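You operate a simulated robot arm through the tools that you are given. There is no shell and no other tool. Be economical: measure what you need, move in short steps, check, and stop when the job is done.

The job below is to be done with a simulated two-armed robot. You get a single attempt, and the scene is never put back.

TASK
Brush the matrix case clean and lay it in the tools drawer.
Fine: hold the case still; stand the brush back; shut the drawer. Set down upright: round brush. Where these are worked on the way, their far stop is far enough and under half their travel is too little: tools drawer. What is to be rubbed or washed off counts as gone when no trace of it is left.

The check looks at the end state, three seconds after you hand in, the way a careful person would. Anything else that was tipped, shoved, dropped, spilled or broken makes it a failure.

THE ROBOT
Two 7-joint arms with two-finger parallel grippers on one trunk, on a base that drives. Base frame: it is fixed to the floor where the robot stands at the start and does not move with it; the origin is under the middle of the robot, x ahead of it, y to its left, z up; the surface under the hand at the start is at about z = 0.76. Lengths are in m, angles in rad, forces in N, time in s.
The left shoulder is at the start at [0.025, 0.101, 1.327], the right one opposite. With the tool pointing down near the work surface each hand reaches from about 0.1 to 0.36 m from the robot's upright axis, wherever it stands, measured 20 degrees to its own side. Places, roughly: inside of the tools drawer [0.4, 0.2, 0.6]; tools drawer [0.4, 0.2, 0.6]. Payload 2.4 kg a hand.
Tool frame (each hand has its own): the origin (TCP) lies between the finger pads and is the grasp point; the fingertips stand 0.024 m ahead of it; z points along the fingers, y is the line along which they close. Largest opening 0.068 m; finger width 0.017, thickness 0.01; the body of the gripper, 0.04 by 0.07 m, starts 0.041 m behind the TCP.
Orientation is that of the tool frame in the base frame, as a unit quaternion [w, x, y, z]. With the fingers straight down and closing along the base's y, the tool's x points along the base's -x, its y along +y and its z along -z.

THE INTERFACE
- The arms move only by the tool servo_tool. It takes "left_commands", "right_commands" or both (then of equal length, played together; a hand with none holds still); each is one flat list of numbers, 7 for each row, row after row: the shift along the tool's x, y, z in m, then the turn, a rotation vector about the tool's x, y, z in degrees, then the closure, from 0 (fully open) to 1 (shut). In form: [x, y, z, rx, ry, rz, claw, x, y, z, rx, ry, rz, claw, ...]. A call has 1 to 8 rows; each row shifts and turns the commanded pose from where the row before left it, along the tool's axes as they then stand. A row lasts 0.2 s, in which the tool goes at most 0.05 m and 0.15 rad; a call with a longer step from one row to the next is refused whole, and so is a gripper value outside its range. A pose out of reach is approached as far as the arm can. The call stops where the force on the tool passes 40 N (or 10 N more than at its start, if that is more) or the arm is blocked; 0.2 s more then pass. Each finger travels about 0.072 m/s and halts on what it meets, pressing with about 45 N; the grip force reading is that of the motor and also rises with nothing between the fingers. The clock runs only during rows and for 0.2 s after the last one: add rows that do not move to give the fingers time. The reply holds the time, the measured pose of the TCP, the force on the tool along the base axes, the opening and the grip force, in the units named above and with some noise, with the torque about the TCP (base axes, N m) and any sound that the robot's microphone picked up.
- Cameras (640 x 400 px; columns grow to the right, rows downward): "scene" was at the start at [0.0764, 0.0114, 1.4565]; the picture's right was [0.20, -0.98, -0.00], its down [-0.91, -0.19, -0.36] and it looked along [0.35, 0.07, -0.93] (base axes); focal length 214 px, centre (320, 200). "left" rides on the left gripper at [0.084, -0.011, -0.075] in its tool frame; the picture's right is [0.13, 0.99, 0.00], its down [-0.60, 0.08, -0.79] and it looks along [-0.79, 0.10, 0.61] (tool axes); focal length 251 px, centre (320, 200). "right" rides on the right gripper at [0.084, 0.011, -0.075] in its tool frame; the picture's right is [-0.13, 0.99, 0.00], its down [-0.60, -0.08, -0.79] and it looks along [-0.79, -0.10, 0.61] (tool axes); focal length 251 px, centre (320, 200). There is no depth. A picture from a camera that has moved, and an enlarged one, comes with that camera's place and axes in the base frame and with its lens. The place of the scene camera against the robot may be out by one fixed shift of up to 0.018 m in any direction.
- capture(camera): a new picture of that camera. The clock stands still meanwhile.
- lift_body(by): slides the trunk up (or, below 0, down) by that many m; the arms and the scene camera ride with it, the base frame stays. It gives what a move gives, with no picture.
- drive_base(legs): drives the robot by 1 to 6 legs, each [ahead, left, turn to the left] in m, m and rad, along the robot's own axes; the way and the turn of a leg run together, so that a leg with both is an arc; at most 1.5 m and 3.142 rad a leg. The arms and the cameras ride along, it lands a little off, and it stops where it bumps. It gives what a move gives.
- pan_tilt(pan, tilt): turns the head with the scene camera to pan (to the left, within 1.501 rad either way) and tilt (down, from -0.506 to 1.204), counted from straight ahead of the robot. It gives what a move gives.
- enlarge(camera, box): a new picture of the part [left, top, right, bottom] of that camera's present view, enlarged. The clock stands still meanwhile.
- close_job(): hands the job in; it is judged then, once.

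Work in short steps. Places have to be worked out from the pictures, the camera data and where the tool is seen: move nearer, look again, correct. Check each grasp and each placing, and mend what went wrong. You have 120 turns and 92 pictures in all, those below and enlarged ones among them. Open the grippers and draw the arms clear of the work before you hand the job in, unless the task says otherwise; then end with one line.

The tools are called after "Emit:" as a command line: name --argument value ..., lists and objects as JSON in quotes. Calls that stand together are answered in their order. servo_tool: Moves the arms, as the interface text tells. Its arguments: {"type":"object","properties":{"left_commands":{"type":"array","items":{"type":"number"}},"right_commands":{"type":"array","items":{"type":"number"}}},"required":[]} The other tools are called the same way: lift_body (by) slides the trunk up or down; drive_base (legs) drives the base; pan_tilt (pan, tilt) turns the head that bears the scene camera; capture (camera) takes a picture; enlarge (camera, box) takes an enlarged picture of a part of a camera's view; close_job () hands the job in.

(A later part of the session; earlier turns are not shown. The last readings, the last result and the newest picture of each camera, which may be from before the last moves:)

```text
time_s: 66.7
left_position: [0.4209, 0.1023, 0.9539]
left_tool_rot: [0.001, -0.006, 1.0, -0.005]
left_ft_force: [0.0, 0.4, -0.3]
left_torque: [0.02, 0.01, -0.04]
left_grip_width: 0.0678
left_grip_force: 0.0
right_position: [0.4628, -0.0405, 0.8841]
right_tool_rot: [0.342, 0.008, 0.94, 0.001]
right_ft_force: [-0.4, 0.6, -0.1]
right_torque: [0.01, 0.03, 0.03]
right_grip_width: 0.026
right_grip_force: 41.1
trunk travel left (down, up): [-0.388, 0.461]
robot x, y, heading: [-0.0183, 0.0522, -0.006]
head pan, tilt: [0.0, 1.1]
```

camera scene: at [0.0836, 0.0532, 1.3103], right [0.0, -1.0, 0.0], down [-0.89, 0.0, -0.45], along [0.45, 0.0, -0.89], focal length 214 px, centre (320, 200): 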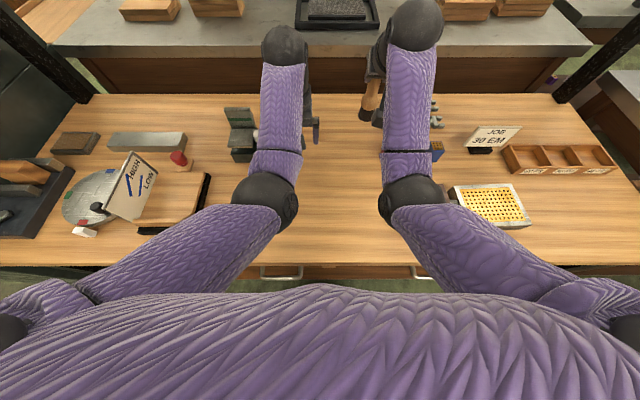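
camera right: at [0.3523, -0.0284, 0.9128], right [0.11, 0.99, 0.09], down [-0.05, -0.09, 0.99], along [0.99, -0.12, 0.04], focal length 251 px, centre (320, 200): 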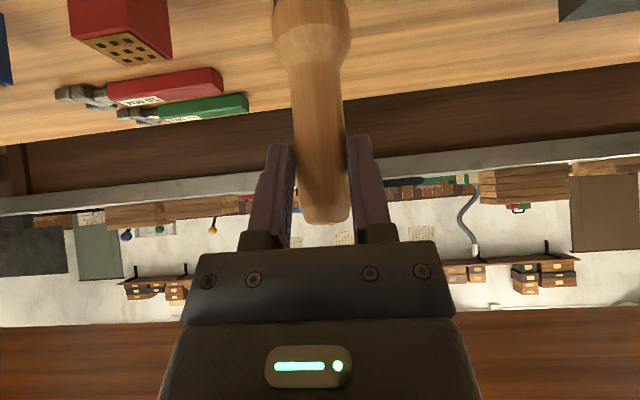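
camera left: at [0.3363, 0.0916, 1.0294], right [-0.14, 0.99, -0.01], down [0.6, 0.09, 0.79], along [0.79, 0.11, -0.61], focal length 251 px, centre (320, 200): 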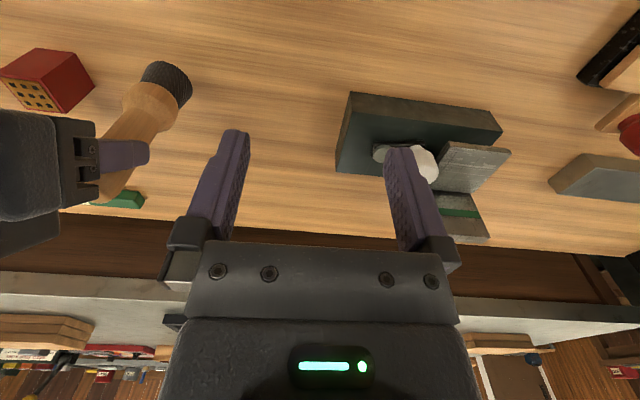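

Emit:
servo_tool --right_commands '[0.0009, 0, 0.0011, 0, 0, 0, 0.8, 0.0009, 0, 0.0011, 0, 0, 0, 0.8]'

Emit:
servo_tool --right_commands '[0.0007, 0, 0.0008, 0, 0, 0, 0.8]'

```text
time_s: 67.3
left_position: [0.4201, 0.1011, 0.9538]
left_tool_rot: [0.001, -0.005, 1.0, -0.004]
left_ft_force: [-0.5, -0.4, 0.7]
left_torque: [0.0, 0.01, 0.01]
left_grip_width: 0.0678
left_grip_force: 0.1
right_position: [0.4629, -0.0418, 0.8807]
right_tool_rot: [0.341, 0.008, 0.94, 0.002]
right_ft_force: [-0.8, 0.1, -0.3]
right_torque: [-0.02, 0.0, -0.01]
right_grip_width: 0.0261
right_grip_force: 41.1
trunk travel left (down, up): [-0.388, 0.461]
robot x, y, heading: [-0.0191, 0.056, -0.002]
head pan, tilt: [0.0, 1.1]
```

```text
time_s: 67.7
left_position: [0.421, 0.101, 0.9543]
left_tool_rot: [0.001, -0.005, 1.0, -0.004]
left_ft_force: [0.4, -0.2, -0.2]
left_torque: [-0.01, 0.01, 0.04]
left_grip_width: 0.0681
left_grip_force: 0.0
right_position: [0.4624, -0.041, 0.8794]
right_tool_rot: [0.341, 0.008, 0.94, 0.002]
right_ft_force: [0.0, -0.3, 0.6]
right_torque: [0.02, -0.01, -0.02]
right_grip_width: 0.0258
right_grip_force: 41.5
trunk travel left (down, up): [-0.388, 0.461]
robot x, y, heading: [-0.0168, 0.0538, -0.002]
head pan, tilt: [0.0, 1.1]
```

Emit:
servo_tool --right_commands '[0.0007, 0, 0.0008, 0, 0, 0, 0.8, 0.0007, 0, 0.0008, 0, 0, 0, 0.8]'

Emit:
enlarge --camera "left" --box '[0, 30, 240, 230]'

```text
time_s: 68.3
left_position: [0.42, 0.1011, 0.9549]
left_tool_rot: [0.002, -0.005, 1.0, -0.005]
left_ft_force: [-0.1, -0.9, -0.6]
left_torque: [-0.02, -0.01, 0.02]
left_grip_width: 0.0681
left_grip_force: 0.1
right_position: [0.4627, -0.0409, 0.8787]
right_tool_rot: [0.344, 0.008, 0.939, 0.002]
right_ft_force: [0.9, -0.3, 8.0]
right_torque: [-0.15, -0.2, 0.05]
right_grip_width: 0.0262
right_grip_force: 41.3
trunk travel left (down, up): [-0.388, 0.461]
robot x, y, heading: [-0.0183, 0.051, -0.001]
head pan, tilt: [0.0, 1.1]
```

```text
2.00 times, centred on (120, 130) of left
camera zoom: at [0.3356, 0.0917, 1.0298], right [-0.14, 0.99, -0.01], down [0.6, 0.09, 0.79], along [0.79, 0.11, -0.61], focal length 503 px, centre (720, 340)
```

zoom: 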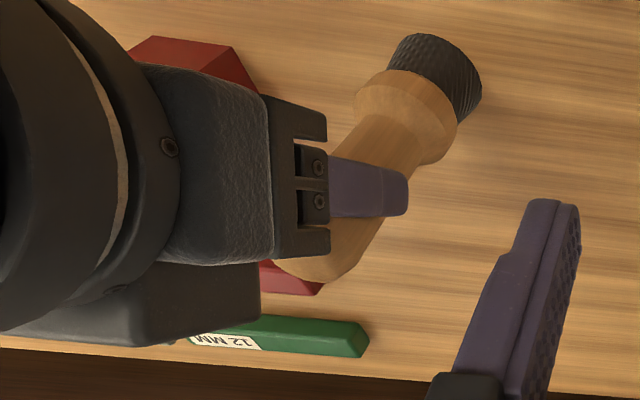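

In contact (8 N). Release and draw back along the approach direction.

Emit:
servo_tool --right_commands '[0, 0, 0, 0, 0, 0, 0.5, 0, 0, 0, 0, 0, 0, 0.3, 0, 0, 0, 0, 0, 0, 0, 0, 0, 0, 0, 0, 0, 0, 0, 0, -0.02, 0, 0, 0, 0, 0, 0, -0.03, 0, 0, 0, 0, 0, 0, -0.04, 0, 0, 0, 0, 0, 0, -0.03, 0, 0, 0, 0]'

Emit:
enlarge --camera "left" --box '[0, 30, 240, 230]'

Emit:
capture --camera "right"

```text
time_s: 70.1
left_position: [0.4208, 0.1012, 0.9536]
left_tool_rot: [0.001, -0.005, 1.0, -0.005]
left_ft_force: [0.3, -0.7, 0.1]
left_torque: [0.02, 0.02, 0.01]
left_grip_width: 0.068
left_grip_force: 0.1
right_position: [0.3851, -0.041, 0.9699]
right_tool_rot: [0.341, 0.008, 0.94, 0.002]
right_ft_force: [-0.2, 0.1, 0.3]
right_torque: [-0.02, -0.02, 0.01]
right_grip_width: 0.0679
right_grip_force: 0.0
trunk travel left (down, up): [-0.388, 0.461]
robot x, y, heading: [-0.0195, 0.0547, -0.008]
head pan, tilt: [0.0, 1.1]
```

```text
2.00 times, centred on (120, 130) of left
camera zoom: at [0.3361, 0.0916, 1.0294], right [-0.14, 0.99, -0.01], down [0.6, 0.09, 0.79], along [0.79, 0.11, -0.61], focal length 503 px, centre (720, 340)
```

zoom: 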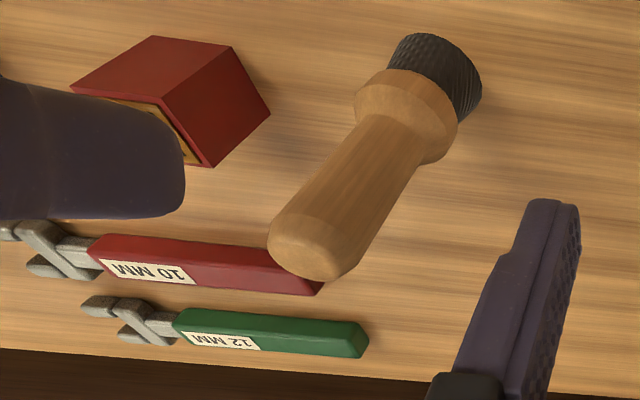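

```text
35 pictures are left
camera right: at [0.274, -0.0282, 0.9747], right [0.11, 0.99, 0.09], down [-0.05, -0.09, 1.0], along [0.99, -0.12, 0.04], focal length 251 px, centre (320, 200)
```

right: 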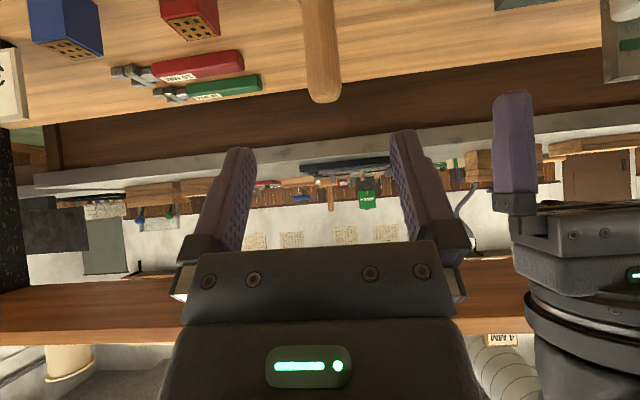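

The brush stands. Back away to look at the drawers.

Emit:
drive_base --legs '[[-0.45, 0, 0]]'

Emit:
pan_tilt --pan 0.0 --tilt 0.8

Emit:
capture --camera "scene"

```text
time_s: 72.8
left_position: [-0.0269, 0.1018, 0.9544]
left_tool_rot: [0.001, -0.004, 1.0, -0.004]
left_ft_force: [-0.3, 0.5, -0.9]
left_torque: [0.0, -0.01, -0.01]
left_grip_width: 0.0679
left_grip_force: 0.1
right_position: [-0.0611, -0.0395, 0.9698]
right_tool_rot: [0.342, 0.009, 0.94, 0.002]
right_ft_force: [0.5, 0.1, 0.1]
right_torque: [0.01, 0.02, 0.02]
right_grip_width: 0.068
right_grip_force: 0.1
trunk travel left (down, up): [-0.388, 0.461]
robot x, y, heading: [-0.466, 0.056, -0.004]
head pan, tilt: [0.0, 1.1]
```

```text
time_s: 73.6
left_position: [-0.0275, 0.1019, 0.9555]
left_tool_rot: [0.002, -0.005, 1.0, -0.004]
left_ft_force: [-1.5, -0.3, 0.0]
left_torque: [0.0, 0.0, -0.03]
left_grip_width: 0.068
left_grip_force: 0.0
right_position: [-0.0632, -0.0397, 0.97]
right_tool_rot: [0.342, 0.01, 0.94, 0.002]
right_ft_force: [-0.3, -0.1, -0.2]
right_torque: [0.04, 0.0, 0.01]
right_grip_width: 0.068
right_grip_force: 0.1
trunk travel left (down, up): [-0.388, 0.461]
robot x, y, heading: [-0.4651, 0.0544, -0.005]
head pan, tilt: [0.0, 0.799]
```

```text
34 pictures are left
camera scene: at [-0.3473, 0.0549, 1.332], right [-0.01, -1.0, 0.0], down [-0.72, 0.0, -0.7], along [0.7, 0.0, -0.72], focal length 214 px, centre (320, 200)
```

scene: 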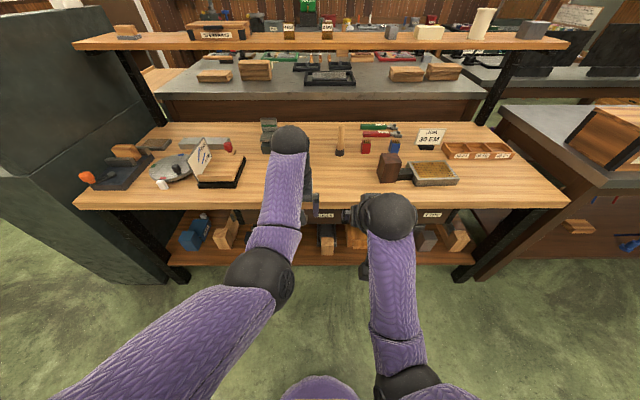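

I'll lower the trunk 0.25 and pitch the left hand so its camera faces the drawer fronts.

Emit:
lift_body --by -0.25

Emit:
servo_tool --left_commands '[0, 0.02, 0, 0, -8, 0, 0, 0, 0.02, 0, 0, -8, 0, 0, 0, 0.02, 0, 0, -8, 0, 0, 0, 0.02, 0, 0, -8, 0, 0, 0, 0.0, 0, 0, -8, 0, 0]'

Emit:
capture --camera "left"

```text
time_s: 74.7
left_position: [-0.0254, 0.1014, 0.8734]
left_tool_rot: [0.0, -0.01, 1.0, -0.005]
left_ft_force: [10.7, -3.1, -10.8]
left_torque: [0.36, -0.25, 0.42]
left_grip_width: 0.0681
left_grip_force: 0.1
right_position: [-0.0622, -0.0403, 0.8884]
right_tool_rot: [0.34, 0.009, 0.94, 0.002]
right_ft_force: [-1.0, -0.2, 0.4]
right_torque: [0.0, -0.03, 0.01]
right_grip_width: 0.0677
right_grip_force: 0.2
trunk travel left (down, up): [-0.31, 0.539]
robot x, y, heading: [-0.464, 0.0576, -0.007]
head pan, tilt: [0.0, 0.799]
stopped: the force on the tool passed its limit at 56 N (the readings are from after the stop); the commanded pose is now the measured one
```

```text
time_s: 75.9
left_position: [-0.0275, 0.1821, 0.8732]
left_tool_rot: [0.343, -0.009, 0.939, -0.002]
left_ft_force: [0.0, 0.7, 0.1]
left_torque: [-0.01, -0.02, 0.01]
left_grip_width: 0.068
left_grip_force: 0.2
right_position: [-0.0614, -0.0397, 0.8888]
right_tool_rot: [0.339, 0.009, 0.941, 0.001]
right_ft_force: [0.6, 0.0, 0.9]
right_torque: [0.0, 0.02, -0.01]
right_grip_width: 0.0679
right_grip_force: 0.1
trunk travel left (down, up): [-0.31, 0.539]
robot x, y, heading: [-0.469, 0.0559, -0.006]
head pan, tilt: [0.0, 0.799]
```

```text
33 pictures are left
camera left: at [-0.1404, 0.1708, 0.8767], right [-0.12, 0.99, -0.09], down [-0.05, 0.09, 0.99], along [0.99, 0.12, 0.04], focal length 251 px, centre (320, 200)
```

left: 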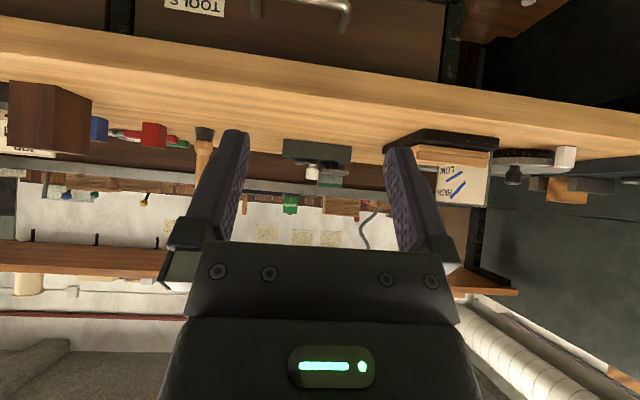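

The left drawer is labelled TOOLS. Lower further for a straight view of the handle.

Emit:
lift_body --by -0.17

Emit:
capture --camera "left"

```text
time_s: 77.8
left_position: [-0.0281, 0.1825, 0.7025]
left_tool_rot: [0.342, -0.01, 0.94, -0.002]
left_ft_force: [-0.2, 0.1, -0.1]
left_torque: [-0.03, 0.0, 0.0]
left_grip_width: 0.0681
left_grip_force: 0.0
right_position: [-0.0613, -0.0398, 0.7217]
right_tool_rot: [0.34, 0.009, 0.941, 0.002]
right_ft_force: [-0.3, 0.3, 0.5]
right_torque: [-0.04, 0.02, -0.01]
right_grip_width: 0.0682
right_grip_force: 0.0
trunk travel left (down, up): [-0.14, 0.709]
robot x, y, heading: [-0.4636, 0.0548, -0.012]
head pan, tilt: [0.0, 0.799]
```

```text
32 pictures are left
camera left: at [-0.1403, 0.1705, 0.7067], right [-0.12, 0.99, -0.09], down [-0.05, 0.09, 0.99], along [0.99, 0.12, 0.04], focal length 251 px, centre (320, 200)
```

left: 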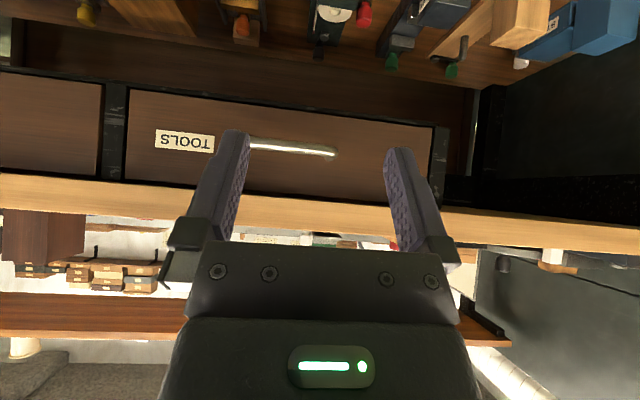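

TOOLS drawer: front y≈−0.03 to 0.36, handle bar y≈0.125–0.215, z≈0.667, x≈0.15. I'll turn the left hand to point forward with fingers closing vertically.

Emit:
servo_tool --left_commands '[0, 0, 0, 0, -8, 0, 0, 0, 0, 0, 0, -8, 0, 0, 0, 0, 0, 0, -8, 0, 0, 0, 0, 0, 0, -8, 0, 0, 0, 0, 0, 0, -8, 0, 0, 0, 0, 0, 0, 0, 8.5, 0, 0, 0, 0, 0, 0, 8.5, 0, 0, 0, 0, 0, 0, 8.5, 0]'

Emit:
servo_tool --left_commands '[0, 0, 0, 0, 0, 8.5, 0, 0, 0, 0, 0, 0, 8.5, 0, 0, 0, 0, 0, 0, 8.5, 0, 0, 0, 0, 0, 0, 8.5, 0, 0, 0, 0, 0, 0, 8.5, 0, 0, 0, 0, 0, 0, 8.5, 0, 0, 0, 0, 0, 0, 8.5, 0, 0, 0, 0, 0, 0, 5, 0]'

Emit:
capture --camera "left"

```text
time_s: 79.6
left_position: [-0.0276, 0.1814, 0.7033]
left_tool_rot: [0.626, 0.16, 0.749, 0.144]
left_ft_force: [-0.2, -0.2, 0.4]
left_torque: [0.01, 0.02, 0.02]
left_grip_width: 0.068
left_grip_force: 0.0
right_position: [-0.0626, -0.0394, 0.7194]
right_tool_rot: [0.339, 0.009, 0.941, 0.001]
right_ft_force: [0.0, 0.3, 0.0]
right_torque: [0.01, -0.01, 0.0]
right_grip_width: 0.0682
right_grip_force: 0.1
trunk travel left (down, up): [-0.14, 0.709]
robot x, y, heading: [-0.4647, 0.0596, -0.007]
head pan, tilt: [0.0, 0.799]
```

```text
time_s: 81.4
left_position: [-0.0285, 0.1805, 0.7014]
left_tool_rot: [0.454, 0.535, 0.548, 0.455]
left_ft_force: [-0.1, -0.1, -0.3]
left_torque: [-0.04, -0.02, 0.0]
left_grip_width: 0.0677
left_grip_force: 0.1
right_position: [-0.0612, -0.0395, 0.7183]
right_tool_rot: [0.34, 0.008, 0.941, 0.002]
right_ft_force: [-0.1, -0.3, -0.4]
right_torque: [0.0, -0.04, -0.01]
right_grip_width: 0.0679
right_grip_force: 0.0
trunk travel left (down, up): [-0.14, 0.709]
robot x, y, heading: [-0.4644, 0.0565, -0.007]
head pan, tilt: [0.0, 0.799]
```

```text
31 pictures are left
camera left: at [-0.1054, 0.2662, 0.7044], right [0.17, 0.14, 0.98], down [-0.76, -0.61, 0.22], along [0.63, -0.78, 0.0], focal length 251 px, centre (320, 200)
```

left: 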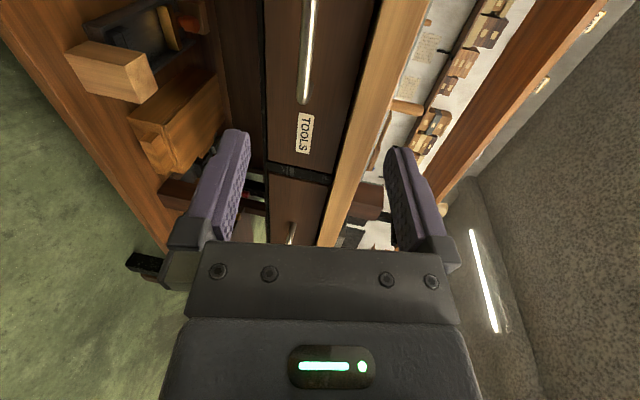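

Orientation is right (pointing forward, closing vertically). Approach the handle to x≈0.06 and check.

Emit:
servo_tool --left_commands '[-0.005, -0.007, 0.031, 0, 0, 0, 0, -0.005, -0.007, 0.031, 0, 0, 0, 0, -0.005, -0.007, 0.031, 0, 0, 0, 0]'

Emit:
capture --camera "left"

```text
time_s: 82.2
left_position: [0.0625, 0.1672, 0.6666]
left_tool_rot: [0.453, 0.534, 0.549, 0.456]
left_ft_force: [-0.1, 0.5, -0.3]
left_torque: [-0.01, -0.05, -0.02]
left_grip_width: 0.0679
left_grip_force: 0.1
right_position: [-0.0612, -0.041, 0.7188]
right_tool_rot: [0.34, 0.009, 0.94, 0.001]
right_ft_force: [-1.2, 0.3, -0.5]
right_torque: [0.01, -0.02, -0.01]
right_grip_width: 0.0681
right_grip_force: 0.0
trunk travel left (down, up): [-0.14, 0.709]
robot x, y, heading: [-0.4676, 0.053, -0.008]
head pan, tilt: [0.0, 0.799]
```

```text
30 pictures are left
camera left: at [-0.0166, 0.2522, 0.6681], right [0.17, 0.14, 0.98], down [-0.76, -0.61, 0.22], along [0.63, -0.78, 0.0], focal length 251 px, centre (320, 200)
```

left: 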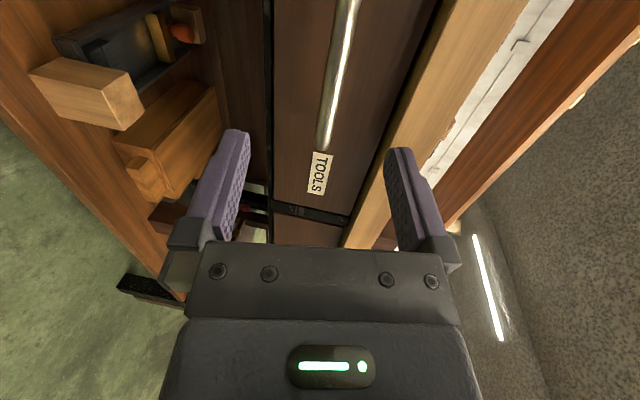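

Bar at (0.15, 0.114–0.21, 0.661). Advance so the bar is between the pads and close.

Emit:
servo_tool --left_commands '[0, 0.003, 0.0275, 0, 0, 0, 0, 0, 0.003, 0.0275, 0, 0, 0, 0, 0, 0.003, 0.0275, 0, 0, 0, 0, 0, 0, 0, 0, 0, 0, 0.5, 0, 0, 0, 0, 0, 0, 1, 0, 0, 0, 0, 0, 0, 1, 0, 0, 0, 0, 0, 0, 1]'

Emit:
capture --camera "left"

```text
time_s: 83.8
left_position: [0.1421, 0.1691, 0.6618]
left_tool_rot: [0.454, 0.535, 0.548, 0.455]
left_ft_force: [2.5, -0.4, 5.7]
left_torque: [0.35, -0.06, -0.37]
left_grip_width: 0.014
left_grip_force: 33.6
right_position: [-0.061, -0.04, 0.7197]
right_tool_rot: [0.341, 0.009, 0.94, 0.002]
right_ft_force: [0.2, 0.2, 0.0]
right_torque: [-0.02, 0.01, 0.03]
right_grip_width: 0.0682
right_grip_force: 0.1
trunk travel left (down, up): [-0.14, 0.709]
robot x, y, heading: [-0.4645, 0.053, -0.01]
head pan, tilt: [0.0, 0.799]
```

```text
29 pictures are left
camera left: at [0.0661, 0.2535, 0.6636], right [0.17, 0.14, 0.98], down [-0.76, -0.61, 0.22], along [0.63, -0.78, 0.0], focal length 251 px, centre (320, 200)
```

left: 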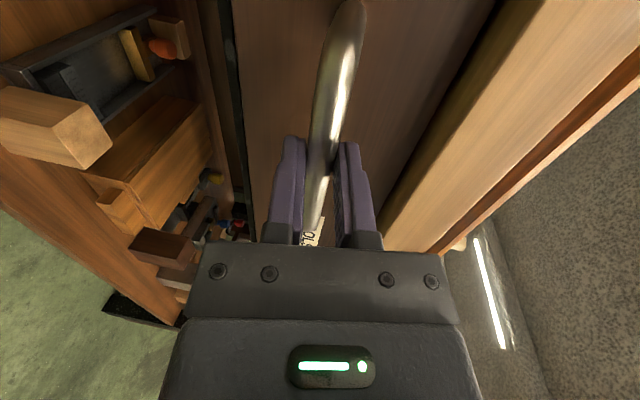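

Gripped the bar (14 mm). Pull the drawer open by backing the base.

Emit:
drive_base --legs '[[-0.15, 0, 0]]'

Emit:
capture --camera "scene"

```text
time_s: 85.2
left_position: [-0.0079, 0.1698, 0.6626]
left_tool_rot: [0.455, 0.534, 0.548, 0.456]
left_ft_force: [-2.9, -6.0, 7.2]
left_torque: [0.33, -0.08, -0.15]
left_grip_width: 0.0139
left_grip_force: 33.7
right_position: [-0.2116, -0.0391, 0.7195]
right_tool_rot: [0.34, 0.009, 0.941, 0.002]
right_ft_force: [0.0, 0.2, 0.1]
right_torque: [0.03, 0.0, -0.01]
right_grip_width: 0.0683
right_grip_force: 0.1
trunk travel left (down, up): [-0.14, 0.709]
robot x, y, heading: [-0.614, 0.0581, -0.014]
head pan, tilt: [0.0, 0.799]
```

```text
28 pictures are left
camera scene: at [-0.442, 0.0548, 1.0803], right [-0.01, -1.0, 0.0], down [-0.72, 0.01, -0.7], along [0.7, 0.0, -0.72], focal length 214 px, centre (320, 200)
```

scene: 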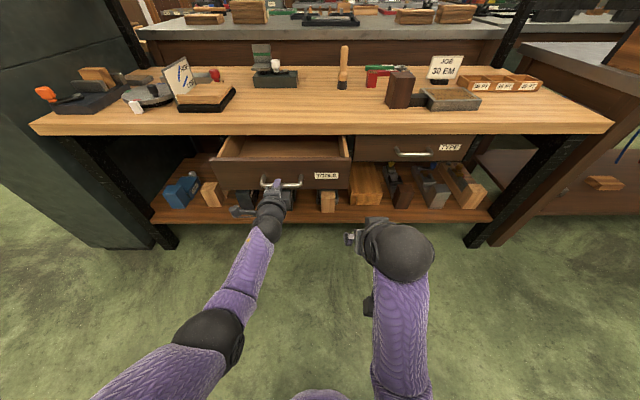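

The drawer follows. Pull further toward its stop.

Emit:
drive_base --legs '[[-0.12, 0, 0]]'

Emit:
capture --camera "scene"

```text
time_s: 86.4
left_position: [-0.1278, 0.1697, 0.6624]
left_tool_rot: [0.455, 0.535, 0.547, 0.455]
left_ft_force: [-2.4, -4.4, 5.4]
left_torque: [0.35, -0.03, -0.14]
left_grip_width: 0.0136
left_grip_force: 33.6
right_position: [-0.3335, -0.0379, 0.7204]
right_tool_rot: [0.339, 0.01, 0.941, 0.001]
right_ft_force: [0.1, 1.1, -0.1]
right_torque: [0.01, 0.01, 0.01]
right_grip_width: 0.068
right_grip_force: 0.0
trunk travel left (down, up): [-0.14, 0.709]
robot x, y, heading: [-0.7376, 0.0579, -0.003]
head pan, tilt: [0.0, 0.799]
```

```text
27 pictures are left
camera scene: at [-0.5623, 0.0557, 1.0802], right [-0.01, -1.0, 0.0], down [-0.72, 0.01, -0.7], along [0.7, 0.0, -0.72], focal length 214 px, centre (320, 200)
```

scene: 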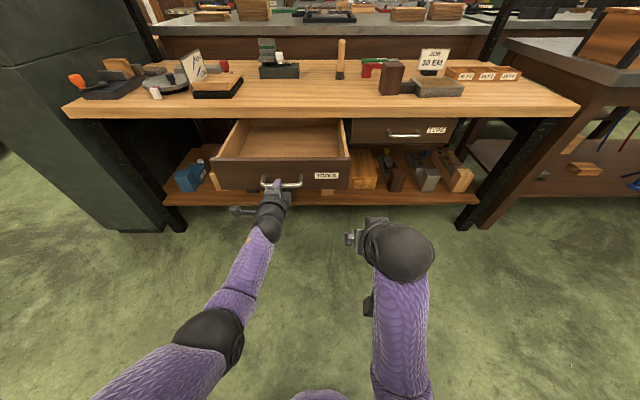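

Emit:
drive_base --legs '[[-0.05, 0, 0]]'

```text
time_s: 87.3
left_position: [-0.1774, 0.1704, 0.663]
left_tool_rot: [0.455, 0.536, 0.546, 0.456]
left_ft_force: [-3.5, -1.1, 4.3]
left_torque: [0.36, -0.06, -0.14]
left_grip_width: 0.0135
left_grip_force: 33.3
right_position: [-0.3822, -0.0386, 0.7193]
right_tool_rot: [0.339, 0.01, 0.941, 0.002]
right_ft_force: [-0.3, 0.4, -0.5]
right_torque: [-0.01, 0.01, -0.02]
right_grip_width: 0.0682
right_grip_force: 0.1
trunk travel left (down, up): [-0.14, 0.709]
robot x, y, heading: [-0.7857, 0.0566, -0.006]
head pan, tilt: [0.0, 0.799]
```

The drawer is open 0.32. Release the handle, back off, and begin re-orienting the left hand (undo the roll).

Emit:
servo_tool --left_commands '[0, 0, 0, 0, 0, 0, 0.5, 0, 0, 0, 0, 0, 0, 0, 0, 0, 0, 0, 0, 0, 0, 0, 0, 0, 0, 0, 0, 0]'

Emit:
drive_base --legs '[[-0.15, 0, 0]]'

Emit:
lift_body --by 0.25

Emit:
servo_tool --left_commands '[0, 0, 0, 0, 0, -8.4, 0, 0, 0, 0, 0, 0, -8.4, 0, 0, 0, 0, 0, 0, -8.4, 0, 0, 0, 0, 0, 0, -8.4, 0, 0, 0, 0, 0, 0, -8.4, 0, 0, 0, 0, 0, 0, -8.4, 0, 0, 0, 0, 0, 0, -8.4, 0, 0, 0, 0, 0, 0, -8.4, 0]'

Emit:
servo_tool --left_commands '[0, 0, 0, 0, 0, -8.4, 0, 0, 0, 0, 0, 0, -8.4, 0, 0, 0, 0, 0, 8, 0, 0, 0, 0, 0, 0, 8, 0, 0, 0, 0, 0, 0, 8, 0, 0, 0, 0, 0, 0, 8, 0, 0, 0, 0, 0, 0, 8, 0, 0, 0, 0, 0, 0, 8, 0, 0]'

```text
time_s: 88.3
left_position: [-0.1784, 0.1702, 0.6608]
left_tool_rot: [0.455, 0.535, 0.547, 0.454]
left_ft_force: [-0.7, 0.0, 0.1]
left_torque: [0.01, -0.04, 0.03]
left_grip_width: 0.0681
left_grip_force: 0.0
right_position: [-0.3836, -0.0385, 0.7197]
right_tool_rot: [0.34, 0.009, 0.94, 0.002]
right_ft_force: [-0.6, 0.1, -0.1]
right_torque: [-0.02, 0.01, 0.02]
right_grip_width: 0.0681
right_grip_force: 0.1
trunk travel left (down, up): [-0.14, 0.709]
robot x, y, heading: [-0.7859, 0.0598, -0.005]
head pan, tilt: [0.0, 0.799]
```

```text
time_s: 89.7
left_position: [-0.3287, 0.171, 0.6615]
left_tool_rot: [0.455, 0.535, 0.547, 0.455]
left_ft_force: [0.4, -1.0, 0.8]
left_torque: [-0.01, -0.02, 0.01]
left_grip_width: 0.0678
left_grip_force: 0.1
right_position: [-0.5321, -0.0378, 0.72]
right_tool_rot: [0.34, 0.01, 0.94, 0.002]
right_ft_force: [-0.9, 0.9, 0.6]
right_torque: [-0.01, 0.03, -0.01]
right_grip_width: 0.0682
right_grip_force: 0.1
trunk travel left (down, up): [-0.14, 0.709]
robot x, y, heading: [-0.9391, 0.0615, -0.011]
head pan, tilt: [0.0, 0.799]
```

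```text
time_s: 92.3
left_position: [-0.3297, 0.1702, 0.9825]
left_tool_rot: [0.488, 0.506, 0.518, 0.486]
left_ft_force: [-0.4, 0.2, 0.7]
left_torque: [0.01, 0.01, -0.03]
left_grip_width: 0.0678
left_grip_force: 0.1
right_position: [-0.533, -0.0376, 0.9689]
right_tool_rot: [0.34, 0.01, 0.94, 0.001]
right_ft_force: [-0.4, 0.6, -0.2]
right_torque: [0.03, -0.01, 0.01]
right_grip_width: 0.0681
right_grip_force: 0.0
trunk travel left (down, up): [-0.39, 0.459]
robot x, y, heading: [-0.9398, 0.056, -0.005]
head pan, tilt: [0.0, 0.799]
```

```text
time_s: 94.1
left_position: [-0.3297, 0.1702, 0.9844]
left_tool_rot: [0.676, 0.135, 0.712, 0.133]
left_ft_force: [-0.5, 0.7, 0.2]
left_torque: [-0.01, -0.02, -0.01]
left_grip_width: 0.0679
left_grip_force: 0.1
right_position: [-0.5333, -0.0368, 0.9687]
right_tool_rot: [0.339, 0.011, 0.941, 0.001]
right_ft_force: [-0.1, 0.6, -0.2]
right_torque: [0.0, -0.01, 0.0]
right_grip_width: 0.068
right_grip_force: 0.0
trunk travel left (down, up): [-0.39, 0.459]
robot x, y, heading: [-0.9373, 0.0588, -0.007]
head pan, tilt: [0.0, 0.799]
```

```text
time_s: 95.9
left_position: [-0.3409, 0.1727, 0.9843]
left_tool_rot: [0.333, 0.013, 0.942, 0.044]
left_ft_force: [0.3, 1.4, -0.6]
left_torque: [0.02, -0.04, -0.01]
left_grip_width: 0.0681
left_grip_force: 0.2
left hand out of reach, approached as far as the arm can: row 8
right_position: [-0.5328, -0.0378, 0.9694]
right_tool_rot: [0.339, 0.011, 0.941, 0.001]
right_ft_force: [0.1, -0.2, -0.5]
right_torque: [-0.01, -0.02, 0.0]
right_grip_width: 0.0678
right_grip_force: 0.1
trunk travel left (down, up): [-0.39, 0.459]
robot x, y, heading: [-0.9369, 0.0606, -0.007]
head pan, tilt: [0.0, 0.799]
```

Continue: draw the left hand back while turning it to point down, then yaw −90°.

Emit:
servo_tool --left_commands '[0.02, 0, -0.03, 0, 0, 0, 0, 0.02, 0, -0.02, 0, 8, 0, 0, 0.02, 0, -0.01, 0, 8, 0, 0, 0.02, 0, 0, 0, 8, 0, 0, 0.02, 0, 0, 0, 8, 0, 0, 0.01, 0, 0, 0, 7, 0, 0]'

Emit:
servo_tool --left_commands '[0, 0, 0, 0, 0, -8.5, 0, 0, 0, 0, 0, 0, -8.5, 0, 0, 0, 0, 0, 0, -8.5, 0, 0, 0, 0, 0, 0, -8.5, 0, 0, 0, 0, 0, 0, -8.5, 0, 0, 0, 0, 0, 0, -8.5, 0, 0, 0, 0, 0, 0, -8.5, 0, 0, 0, 0, 0, 0, -8.5, 0]'

```text
time_s: 97.3
left_position: [-0.4723, 0.1725, 0.9801]
left_tool_rot: [0.003, 0.0, 0.999, 0.046]
left_ft_force: [20.2, 11.1, -21.5]
left_torque: [-0.73, -0.63, -1.03]
left_grip_width: 0.0683
left_grip_force: 0.0
right_position: [-0.5337, -0.0381, 0.9701]
right_tool_rot: [0.339, 0.01, 0.941, 0.001]
right_ft_force: [-0.1, 0.2, 0.2]
right_torque: [0.01, -0.02, -0.02]
right_grip_width: 0.0677
right_grip_force: 0.0
trunk travel left (down, up): [-0.39, 0.459]
robot x, y, heading: [-0.9398, 0.0558, -0.009]
head pan, tilt: [0.0, 0.799]
```

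```text
time_s: 99.1
left_position: [-0.4728, 0.1734, 0.9814]
left_tool_rot: [0.027, -0.561, 0.826, 0.037]
left_ft_force: [-0.2, 0.4, -0.4]
left_torque: [0.02, -0.07, -0.02]
left_grip_width: 0.0683
left_grip_force: 0.1
right_position: [-0.5337, -0.0372, 0.9696]
right_tool_rot: [0.339, 0.011, 0.941, 0.001]
right_ft_force: [0.2, -0.6, 0.0]
right_torque: [0.0, 0.01, -0.02]
right_grip_width: 0.0679
right_grip_force: 0.1
trunk travel left (down, up): [-0.39, 0.459]
robot x, y, heading: [-0.9386, 0.0616, -0.01]
head pan, tilt: [0.0, 0.799]
```

Finish the yaw, then drive around to the case with the left hand high.

Emit:
servo_tool --left_commands '[0, 0, 0, 0, 0, -7.5, 0, 0, 0, 0, 0, 0, -7.5, 0, 0, 0, 0, 0, 0, -6, 0]'

Emit:
drive_base --legs '[[0, -0.46, 0], [0.5, 0, 0.0]]'

Emit:
drive_base --legs '[[0.27, 0, 0.0]]'

Emit:
pan_tilt --pan 0.2 --tilt 0.95

Emit:
capture --camera "scene"

Emit:
capture --camera "left"

```text
time_s: 99.9
left_position: [-0.4724, 0.1728, 0.9814]
left_tool_rot: [0.032, -0.703, 0.71, 0.032]
left_ft_force: [-0.3, -0.7, -0.2]
left_torque: [-0.02, 0.02, 0.01]
left_grip_width: 0.0683
left_grip_force: 0.0
right_position: [-0.534, -0.0373, 0.9693]
right_tool_rot: [0.34, 0.011, 0.94, 0.001]
right_ft_force: [0.2, -0.1, -0.5]
right_torque: [0.0, 0.01, -0.02]
right_grip_width: 0.0679
right_grip_force: 0.1
trunk travel left (down, up): [-0.39, 0.459]
robot x, y, heading: [-0.9363, 0.0573, -0.006]
head pan, tilt: [0.0, 0.799]
```

```text
time_s: 105.2
left_position: [0.0265, -0.2929, 0.9811]
left_tool_rot: [0.032, -0.702, 0.711, 0.032]
left_ft_force: [0.5, -0.2, 0.0]
left_torque: [0.02, 0.0, -0.01]
left_grip_width: 0.068
left_grip_force: 0.0
right_position: [-0.035, -0.5039, 0.9692]
right_tool_rot: [0.339, 0.009, 0.941, 0.001]
right_ft_force: [-0.1, 0.1, -0.3]
right_torque: [0.03, -0.03, -0.01]
right_grip_width: 0.0682
right_grip_force: 0.1
trunk travel left (down, up): [-0.39, 0.459]
robot x, y, heading: [-0.4377, -0.4077, -0.006]
head pan, tilt: [0.0, 0.799]
```

```text
time_s: 107.1
left_position: [0.2953, -0.2951, 0.9804]
left_tool_rot: [0.033, -0.703, 0.71, 0.032]
left_ft_force: [0.1, -0.2, -0.4]
left_torque: [0.0, -0.01, 0.0]
left_grip_width: 0.0679
left_grip_force: 0.0
right_position: [0.236, -0.5055, 0.9691]
right_tool_rot: [0.34, 0.009, 0.941, 0.002]
right_ft_force: [-0.3, 0.4, 0.8]
right_torque: [0.01, 0.03, -0.01]
right_grip_width: 0.0679
right_grip_force: 0.1
trunk travel left (down, up): [-0.39, 0.459]
robot x, y, heading: [-0.1689, -0.408, -0.012]
head pan, tilt: [0.0, 0.799]
```

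```text
time_s: 107.9
left_position: [0.296, -0.2946, 0.9805]
left_tool_rot: [0.032, -0.703, 0.71, 0.032]
left_ft_force: [-0.7, -0.7, -0.4]
left_torque: [0.04, 0.04, 0.04]
left_grip_width: 0.0681
left_grip_force: 0.1
right_position: [0.2348, -0.5041, 0.971]
right_tool_rot: [0.339, 0.009, 0.941, 0.002]
right_ft_force: [-0.2, -0.3, -0.8]
right_torque: [-0.01, -0.03, -0.03]
right_grip_width: 0.068
right_grip_force: 0.0
trunk travel left (down, up): [-0.39, 0.459]
robot x, y, heading: [-0.1675, -0.4047, -0.008]
head pan, tilt: [0.201, 0.949]
```

```text
26 pictures are left
camera scene: at [-0.0598, -0.3961, 1.3226], right [0.19, -0.98, 0.0], down [-0.8, -0.16, -0.58], along [0.57, 0.11, -0.81], focal length 214 px, centre (320, 200)
```

scene: 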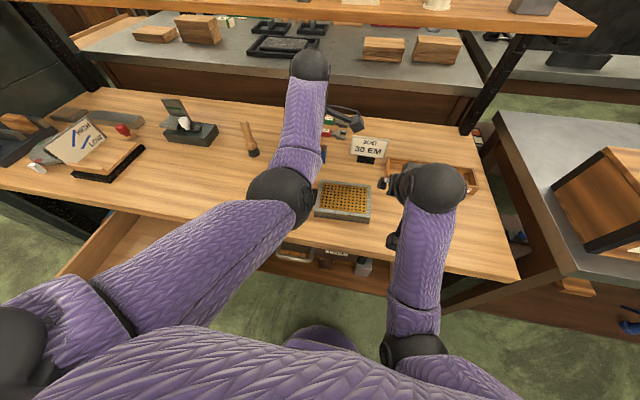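

```text
25 pictures are left
camera left: at [0.3051, -0.3838, 1.0487], right [-0.99, -0.12, -0.01], down [-0.07, 0.53, 0.84], along [-0.09, 0.84, -0.54], focal length 251 px, centre (320, 200)
```

left: 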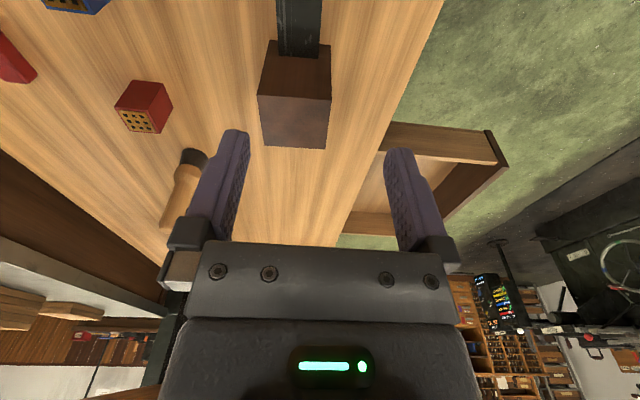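

Level the hand (5°), centre it over the tang, and lower to z≈0.88.

Emit:
servo_tool --left_commands '[-0.0125, -0.0205, 0.0, 0, 5.2, 0, 0, 0, 0, 0.035, 0, 0, 0, 0, 0, 0, 0.035, 0, 0, 0, 0, 0, 0, 0.03, 0, 0, 0, 0, 0, 0, 0, 0, 0, 0, 0]'

Emit:
capture --camera "left"

```text
time_s: 109.1
left_position: [0.3138, -0.2826, 0.8832]
left_tool_rot: [0.001, -0.704, 0.711, -0.001]
left_ft_force: [-0.7, -0.2, 1.5]
left_torque: [0.03, 0.03, -0.01]
left_grip_width: 0.0679
left_grip_force: 0.1
left hand out of reach, approached as far as the arm can: row 4
right_position: [0.2345, -0.5067, 0.9695]
right_tool_rot: [0.339, 0.008, 0.941, 0.002]
right_ft_force: [0.0, -0.8, 0.4]
right_torque: [-0.02, -0.02, 0.01]
right_grip_width: 0.0681
right_grip_force: 0.1
trunk travel left (down, up): [-0.39, 0.459]
robot x, y, heading: [-0.1712, -0.4098, -0.002]
head pan, tilt: [0.201, 0.949]
```

```text
24 pictures are left
camera left: at [0.3229, -0.3653, 0.9588], right [-0.99, -0.12, 0.0], down [-0.07, 0.6, 0.79], along [-0.09, 0.79, -0.61], focal length 251 px, centre (320, 200)
```

left: 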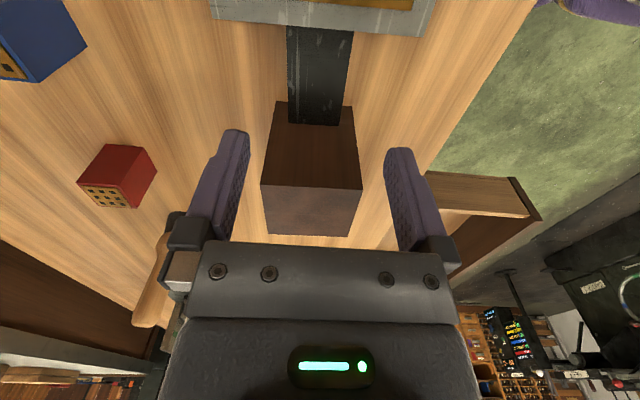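

Tang centre x≈0.316 is between the fingers. I'll lower the trunk 0.088 to straddle the tang.

Emit:
lift_body --by -0.088

Emit:
capture --camera "left"

```text
time_s: 109.9
left_position: [0.3137, -0.2821, 0.8141]
left_tool_rot: [-0.002, -0.704, 0.71, 0.005]
left_ft_force: [-3.2, -0.4, 13.5]
left_torque: [0.58, -0.41, 0.18]
left_grip_width: 0.0679
left_grip_force: 0.0
right_position: [0.2336, -0.5057, 0.9035]
right_tool_rot: [0.339, 0.008, 0.941, 0.002]
right_ft_force: [-0.4, 0.1, 0.1]
right_torque: [0.0, -0.02, 0.02]
right_grip_width: 0.0682
right_grip_force: 0.1
trunk travel left (down, up): [-0.325, 0.525]
robot x, y, heading: [-0.171, -0.4067, -0.006]
head pan, tilt: [0.201, 0.949]
stopped: the force on the tool passed its limit at 63 N (the readings are from after the stop); the commanded pose is now the measured one
```

```text
23 pictures are left
camera left: at [0.3254, -0.3656, 0.8889], right [-0.99, -0.12, 0.01], down [-0.07, 0.6, 0.8], along [-0.1, 0.79, -0.61], focal length 251 px, centre (320, 200)
```

left: 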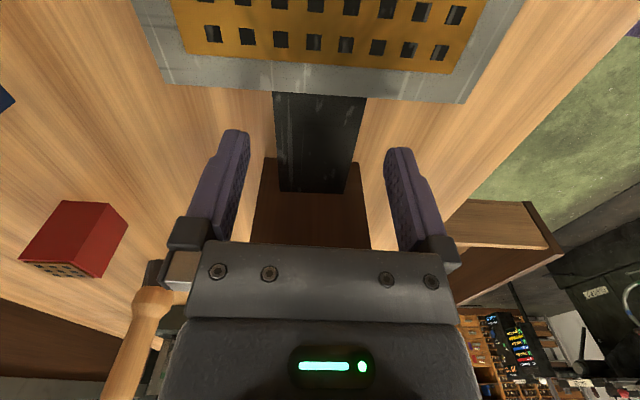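

The gripper body met the block's top (z≈0.855). Raise slightly, shift 15 mm toward the case, and lower again.

Emit:
lift_body --by 0.012

Emit:
servo_tool --left_commands '[0.008, -0.002, 0, 0, 0, 0, 0, 0.007, 0, 0, 0, 0, 0, 0]'

Emit:
lift_body --by -0.016

```text
time_s: 110.5
left_position: [0.3163, -0.2823, 0.824]
left_tool_rot: [-0.005, -0.704, 0.71, 0.006]
left_ft_force: [0.7, 0.3, -0.3]
left_torque: [0.0, -0.02, 0.01]
left_grip_width: 0.0678
left_grip_force: 0.0
right_position: [0.2356, -0.5046, 0.9143]
right_tool_rot: [0.337, 0.008, 0.942, 0.002]
right_ft_force: [-0.3, 0.1, 0.0]
right_torque: [0.01, -0.01, -0.02]
right_grip_width: 0.068
right_grip_force: 0.1
trunk travel left (down, up): [-0.337, 0.513]
robot x, y, heading: [-0.1692, -0.4069, -0.004]
head pan, tilt: [0.201, 0.949]
```

```text
time_s: 111.1
left_position: [0.3142, -0.2978, 0.826]
left_tool_rot: [-0.003, -0.704, 0.71, 0.005]
left_ft_force: [0.3, 0.6, -0.3]
left_torque: [-0.02, 0.02, 0.01]
left_grip_width: 0.0681
left_grip_force: 0.1
left hand out of reach, approached as far as the arm can: row 1
right_position: [0.2366, -0.5047, 0.9156]
right_tool_rot: [0.339, 0.008, 0.941, 0.002]
right_ft_force: [-0.1, -0.3, -0.8]
right_torque: [-0.02, 0.0, -0.01]
right_grip_width: 0.0681
right_grip_force: 0.0
trunk travel left (down, up): [-0.337, 0.513]
robot x, y, heading: [-0.1683, -0.4059, -0.01]
head pan, tilt: [0.201, 0.949]
```

```text
time_s: 111.8
left_position: [0.3148, -0.2969, 0.8089]
left_tool_rot: [-0.004, -0.704, 0.71, 0.005]
left_ft_force: [0.0, 0.6, 0.1]
left_torque: [-0.02, -0.01, 0.02]
left_grip_width: 0.068
left_grip_force: 0.1
right_position: [0.235, -0.5043, 0.8992]
right_tool_rot: [0.338, 0.008, 0.941, 0.002]
right_ft_force: [-0.1, 0.0, 0.8]
right_torque: [-0.01, 0.0, 0.05]
right_grip_width: 0.0679
right_grip_force: 0.0
trunk travel left (down, up): [-0.321, 0.529]
robot x, y, heading: [-0.1665, -0.4061, -0.003]
head pan, tilt: [0.201, 0.949]
```

Clear now. Lower 16 mm more and close on the tang.

Emit:
lift_body --by -0.017

Emit:
servo_tool --left_commands '[0, 0, 0, 0, 0, 0, 0.3, 0, 0, 0, 0, 0, 0, 0.6, 0, 0, 0, 0, 0, 0, 1, 0, 0, 0, 0, 0, 0, 1]'

Emit:
capture --camera "left"

```text
time_s: 112.4
left_position: [0.3147, -0.298, 0.7905]
left_tool_rot: [-0.005, -0.704, 0.71, 0.008]
left_ft_force: [-0.2, 0.9, -0.4]
left_torque: [0.01, -0.05, -0.05]
left_grip_width: 0.0681
left_grip_force: 0.0
right_position: [0.2357, -0.5044, 0.8825]
right_tool_rot: [0.338, 0.009, 0.941, 0.002]
right_ft_force: [0.1, 0.2, 0.3]
right_torque: [-0.02, -0.02, -0.04]
right_grip_width: 0.068
right_grip_force: 0.0
trunk travel left (down, up): [-0.304, 0.546]
robot x, y, heading: [-0.1667, -0.4115, -0.002]
head pan, tilt: [0.201, 0.949]
```

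```text
time_s: 113.4
left_position: [0.3154, -0.2974, 0.7917]
left_tool_rot: [-0.005, -0.704, 0.71, 0.007]
left_ft_force: [2.2, 0.8, 2.5]
left_torque: [-0.1, -0.55, 0.29]
left_grip_width: 0.0406
left_grip_force: 45.3
right_position: [0.2348, -0.5046, 0.8813]
right_tool_rot: [0.338, 0.008, 0.941, 0.002]
right_ft_force: [-0.1, 1.1, 0.2]
right_torque: [0.0, 0.03, 0.04]
right_grip_width: 0.0679
right_grip_force: 0.1
trunk travel left (down, up): [-0.304, 0.546]
robot x, y, heading: [-0.1685, -0.4083, -0.004]
head pan, tilt: [0.201, 0.949]
```

```text
22 pictures are left
camera left: at [0.3272, -0.3803, 0.8664], right [-0.99, -0.12, 0.02], down [-0.06, 0.6, 0.8], along [-0.11, 0.79, -0.6], focal length 251 px, centre (320, 200)
```

left: 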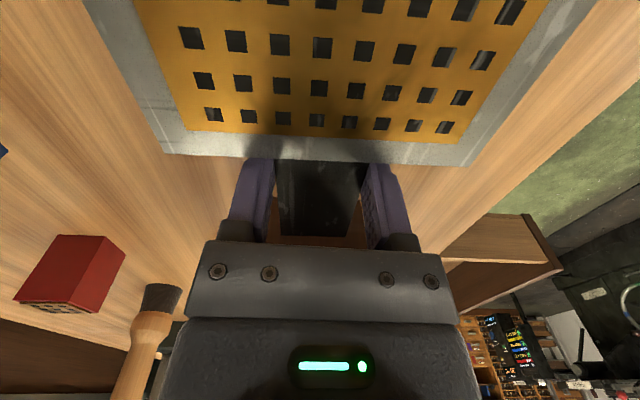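

Gripped the tang (40.6 mm). Lift a centimetre and read the load.

Emit:
lift_body --by 0.012

Emit:
capture --camera "left"

```text
time_s: 114.0
left_position: [0.3159, -0.2967, 0.803]
left_tool_rot: [-0.006, -0.704, 0.71, 0.01]
left_ft_force: [0.0, -0.6, -5.1]
left_torque: [0.16, 0.02, 0.02]
left_grip_width: 0.04
left_grip_force: 44.9
right_position: [0.2355, -0.5052, 0.895]
right_tool_rot: [0.338, 0.008, 0.941, 0.001]
right_ft_force: [-0.4, 0.2, 0.1]
right_torque: [0.0, 0.04, 0.01]
right_grip_width: 0.0679
right_grip_force: 0.0
trunk travel left (down, up): [-0.316, 0.534]
robot x, y, heading: [-0.1651, -0.4068, -0.007]
head pan, tilt: [0.201, 0.949]
```

```text
21 pictures are left
camera left: at [0.3273, -0.3802, 0.8775], right [-0.99, -0.12, 0.02], down [-0.06, 0.6, 0.8], along [-0.11, 0.79, -0.6], focal length 251 px, centre (320, 200)
```

left: 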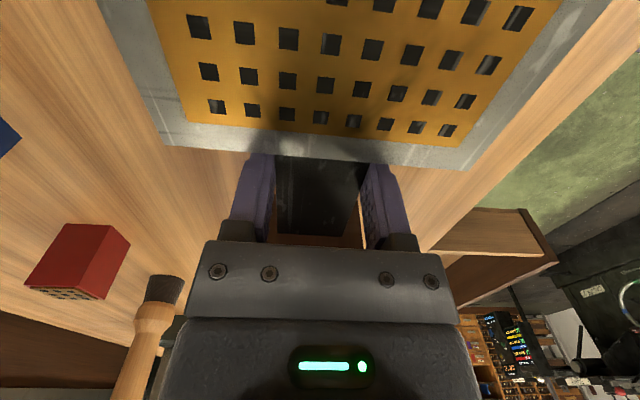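

Load ≈5 N. Lift another 0.06 and inspect whether the block comes along or the case droops.

Emit:
lift_body --by 0.06

Emit:
capture --camera "scene"

Emit:
capture --camera "right"

```text
time_s: 115.0
left_position: [0.3169, -0.2975, 0.8741]
left_tool_rot: [0.002, -0.704, 0.71, -0.001]
left_ft_force: [0.3, 0.4, -6.0]
left_torque: [0.17, 0.01, 0.03]
left_grip_width: 0.0399
left_grip_force: 45.1
right_position: [0.2366, -0.5041, 0.9526]
right_tool_rot: [0.337, 0.008, 0.941, 0.002]
right_ft_force: [0.4, -0.5, -0.7]
right_torque: [-0.04, -0.02, -0.03]
right_grip_width: 0.0681
right_grip_force: 0.0
trunk travel left (down, up): [-0.376, 0.474]
robot x, y, heading: [-0.172, -0.4076, -0.002]
head pan, tilt: [0.201, 0.949]
```

```text
20 pictures are left
camera scene: at [-0.057, -0.3959, 1.3081], right [0.19, -0.98, 0.0], down [-0.8, -0.16, -0.58], along [0.57, 0.11, -0.81], focal length 214 px, centre (320, 200)
```

scene: 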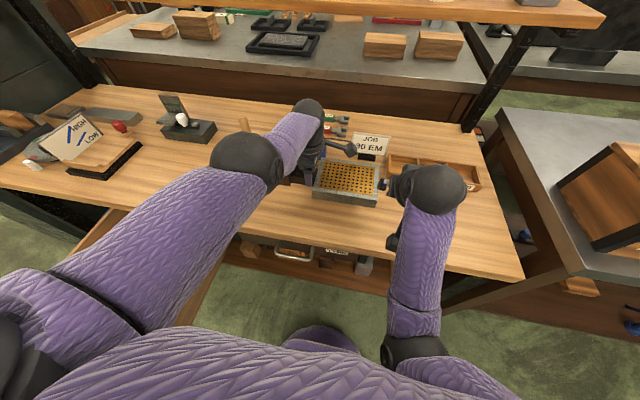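

```text
19 pictures are left
camera right: at [0.1245, -0.4924, 0.9595], right [0.12, 0.99, 0.09], down [-0.04, -0.09, 1.0], along [0.99, -0.12, 0.03], focal length 251 px, centre (320, 200)
```

right: 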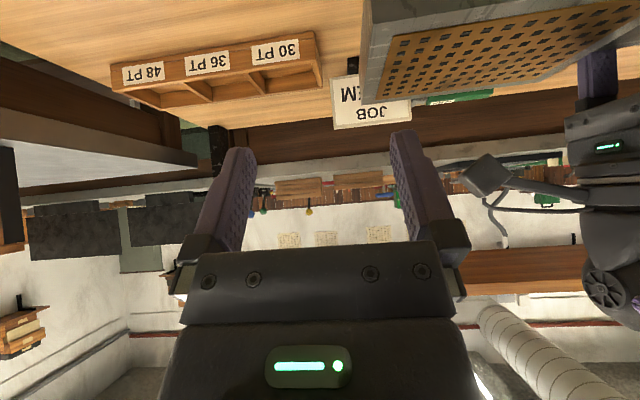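

Emit:
enlarge --camera "scene" --box '[240, 110, 400, 230]'

```text
3.33 times, centred on (320, 170) of scene
camera zoom: at [-0.057, -0.3959, 1.3081], right [0.19, -0.98, 0.0], down [-0.8, -0.16, -0.58], along [0.57, 0.11, -0.81], focal length 715 px, centre (320, 300)
```

zoom: 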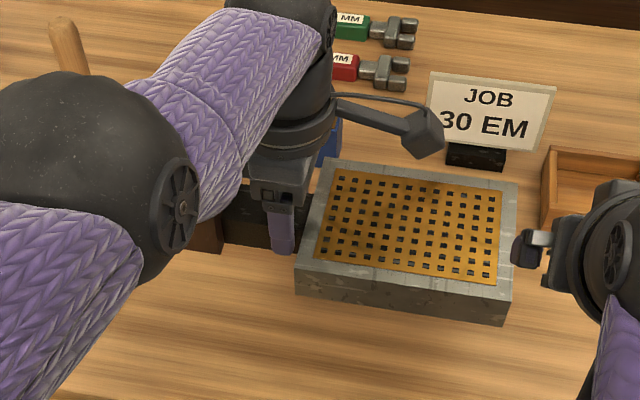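

The case hangs level and secure. Back off from the bench with it, and move the right arm out to the side.

Emit:
drive_base --legs '[[-0.44, 0, 0]]'

Emit:
servo_tool --right_commands '[0, -0.04, 0, 0, 0, 0, 0, 0, -0.04, 0, 0, 0, 0, 0, 0, -0.04, 0, 0, 0, 0, 0, 0, -0.04, 0, 0, 0, 0, 0, 0, -0.04, 0, 0, 0, 0, 0]'

Emit:
drive_base --legs '[[0, 0.5, 0]]'

Emit:
capture --camera "scene"

```text
time_s: 117.7
left_position: [-0.1243, -0.295, 0.875]
left_tool_rot: [0.003, -0.703, 0.711, -0.001]
left_ft_force: [-0.3, -0.5, -5.4]
left_torque: [0.17, 0.0, 0.01]
left_grip_width: 0.0394
left_grip_force: 45.2
right_position: [-0.203, -0.504, 0.9547]
right_tool_rot: [0.338, 0.009, 0.941, 0.001]
right_ft_force: [-0.4, 0.3, -0.2]
right_torque: [-0.03, 0.0, -0.01]
right_grip_width: 0.0681
right_grip_force: 0.0
trunk travel left (down, up): [-0.376, 0.474]
robot x, y, heading: [-0.6065, -0.408, -0.006]
head pan, tilt: [0.201, 0.949]
```

```text
time_s: 118.9
left_position: [-0.1232, -0.294, 0.8748]
left_tool_rot: [0.003, -0.703, 0.711, 0.0]
left_ft_force: [0.1, -1.0, -5.9]
left_torque: [0.17, -0.01, -0.02]
left_grip_width: 0.0396
left_grip_force: 44.9
right_position: [-0.2071, -0.7046, 0.9525]
right_tool_rot: [0.338, 0.009, 0.941, 0.001]
right_ft_force: [0.0, -0.6, -0.3]
right_torque: [-0.01, 0.0, -0.02]
right_grip_width: 0.0679
right_grip_force: 0.1
trunk travel left (down, up): [-0.376, 0.474]
robot x, y, heading: [-0.6057, -0.4072, -0.008]
head pan, tilt: [0.201, 0.949]
```

```text
time_s: 121.8
left_position: [-0.1183, 0.2057, 0.875]
left_tool_rot: [0.003, -0.703, 0.712, -0.001]
left_ft_force: [0.6, 0.2, -5.1]
left_torque: [0.14, 0.03, 0.03]
left_grip_width: 0.0398
left_grip_force: 44.9
right_position: [-0.2035, -0.2029, 0.9524]
right_tool_rot: [0.338, 0.01, 0.941, 0.002]
right_ft_force: [-0.1, -0.5, 0.2]
right_torque: [0.01, 0.01, -0.01]
right_grip_width: 0.0682
right_grip_force: 0.1
trunk travel left (down, up): [-0.376, 0.474]
robot x, y, heading: [-0.6037, 0.0957, -0.011]
head pan, tilt: [0.201, 0.949]
```

```text
17 pictures are left
camera scene: at [-0.4926, 0.1082, 1.3082], right [0.19, -0.98, 0.0], down [-0.8, -0.16, -0.58], along [0.57, 0.11, -0.81], focal length 214 px, centre (320, 200)
```

scene: 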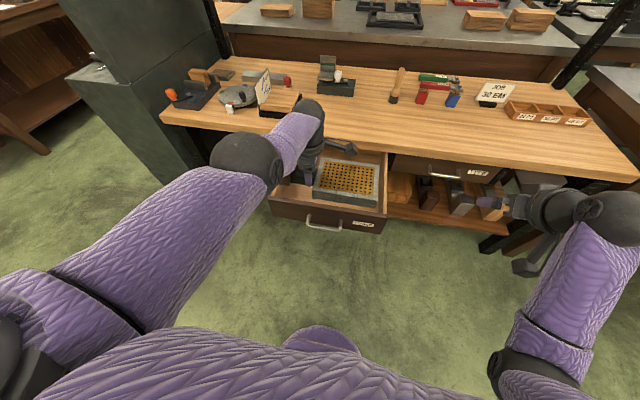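

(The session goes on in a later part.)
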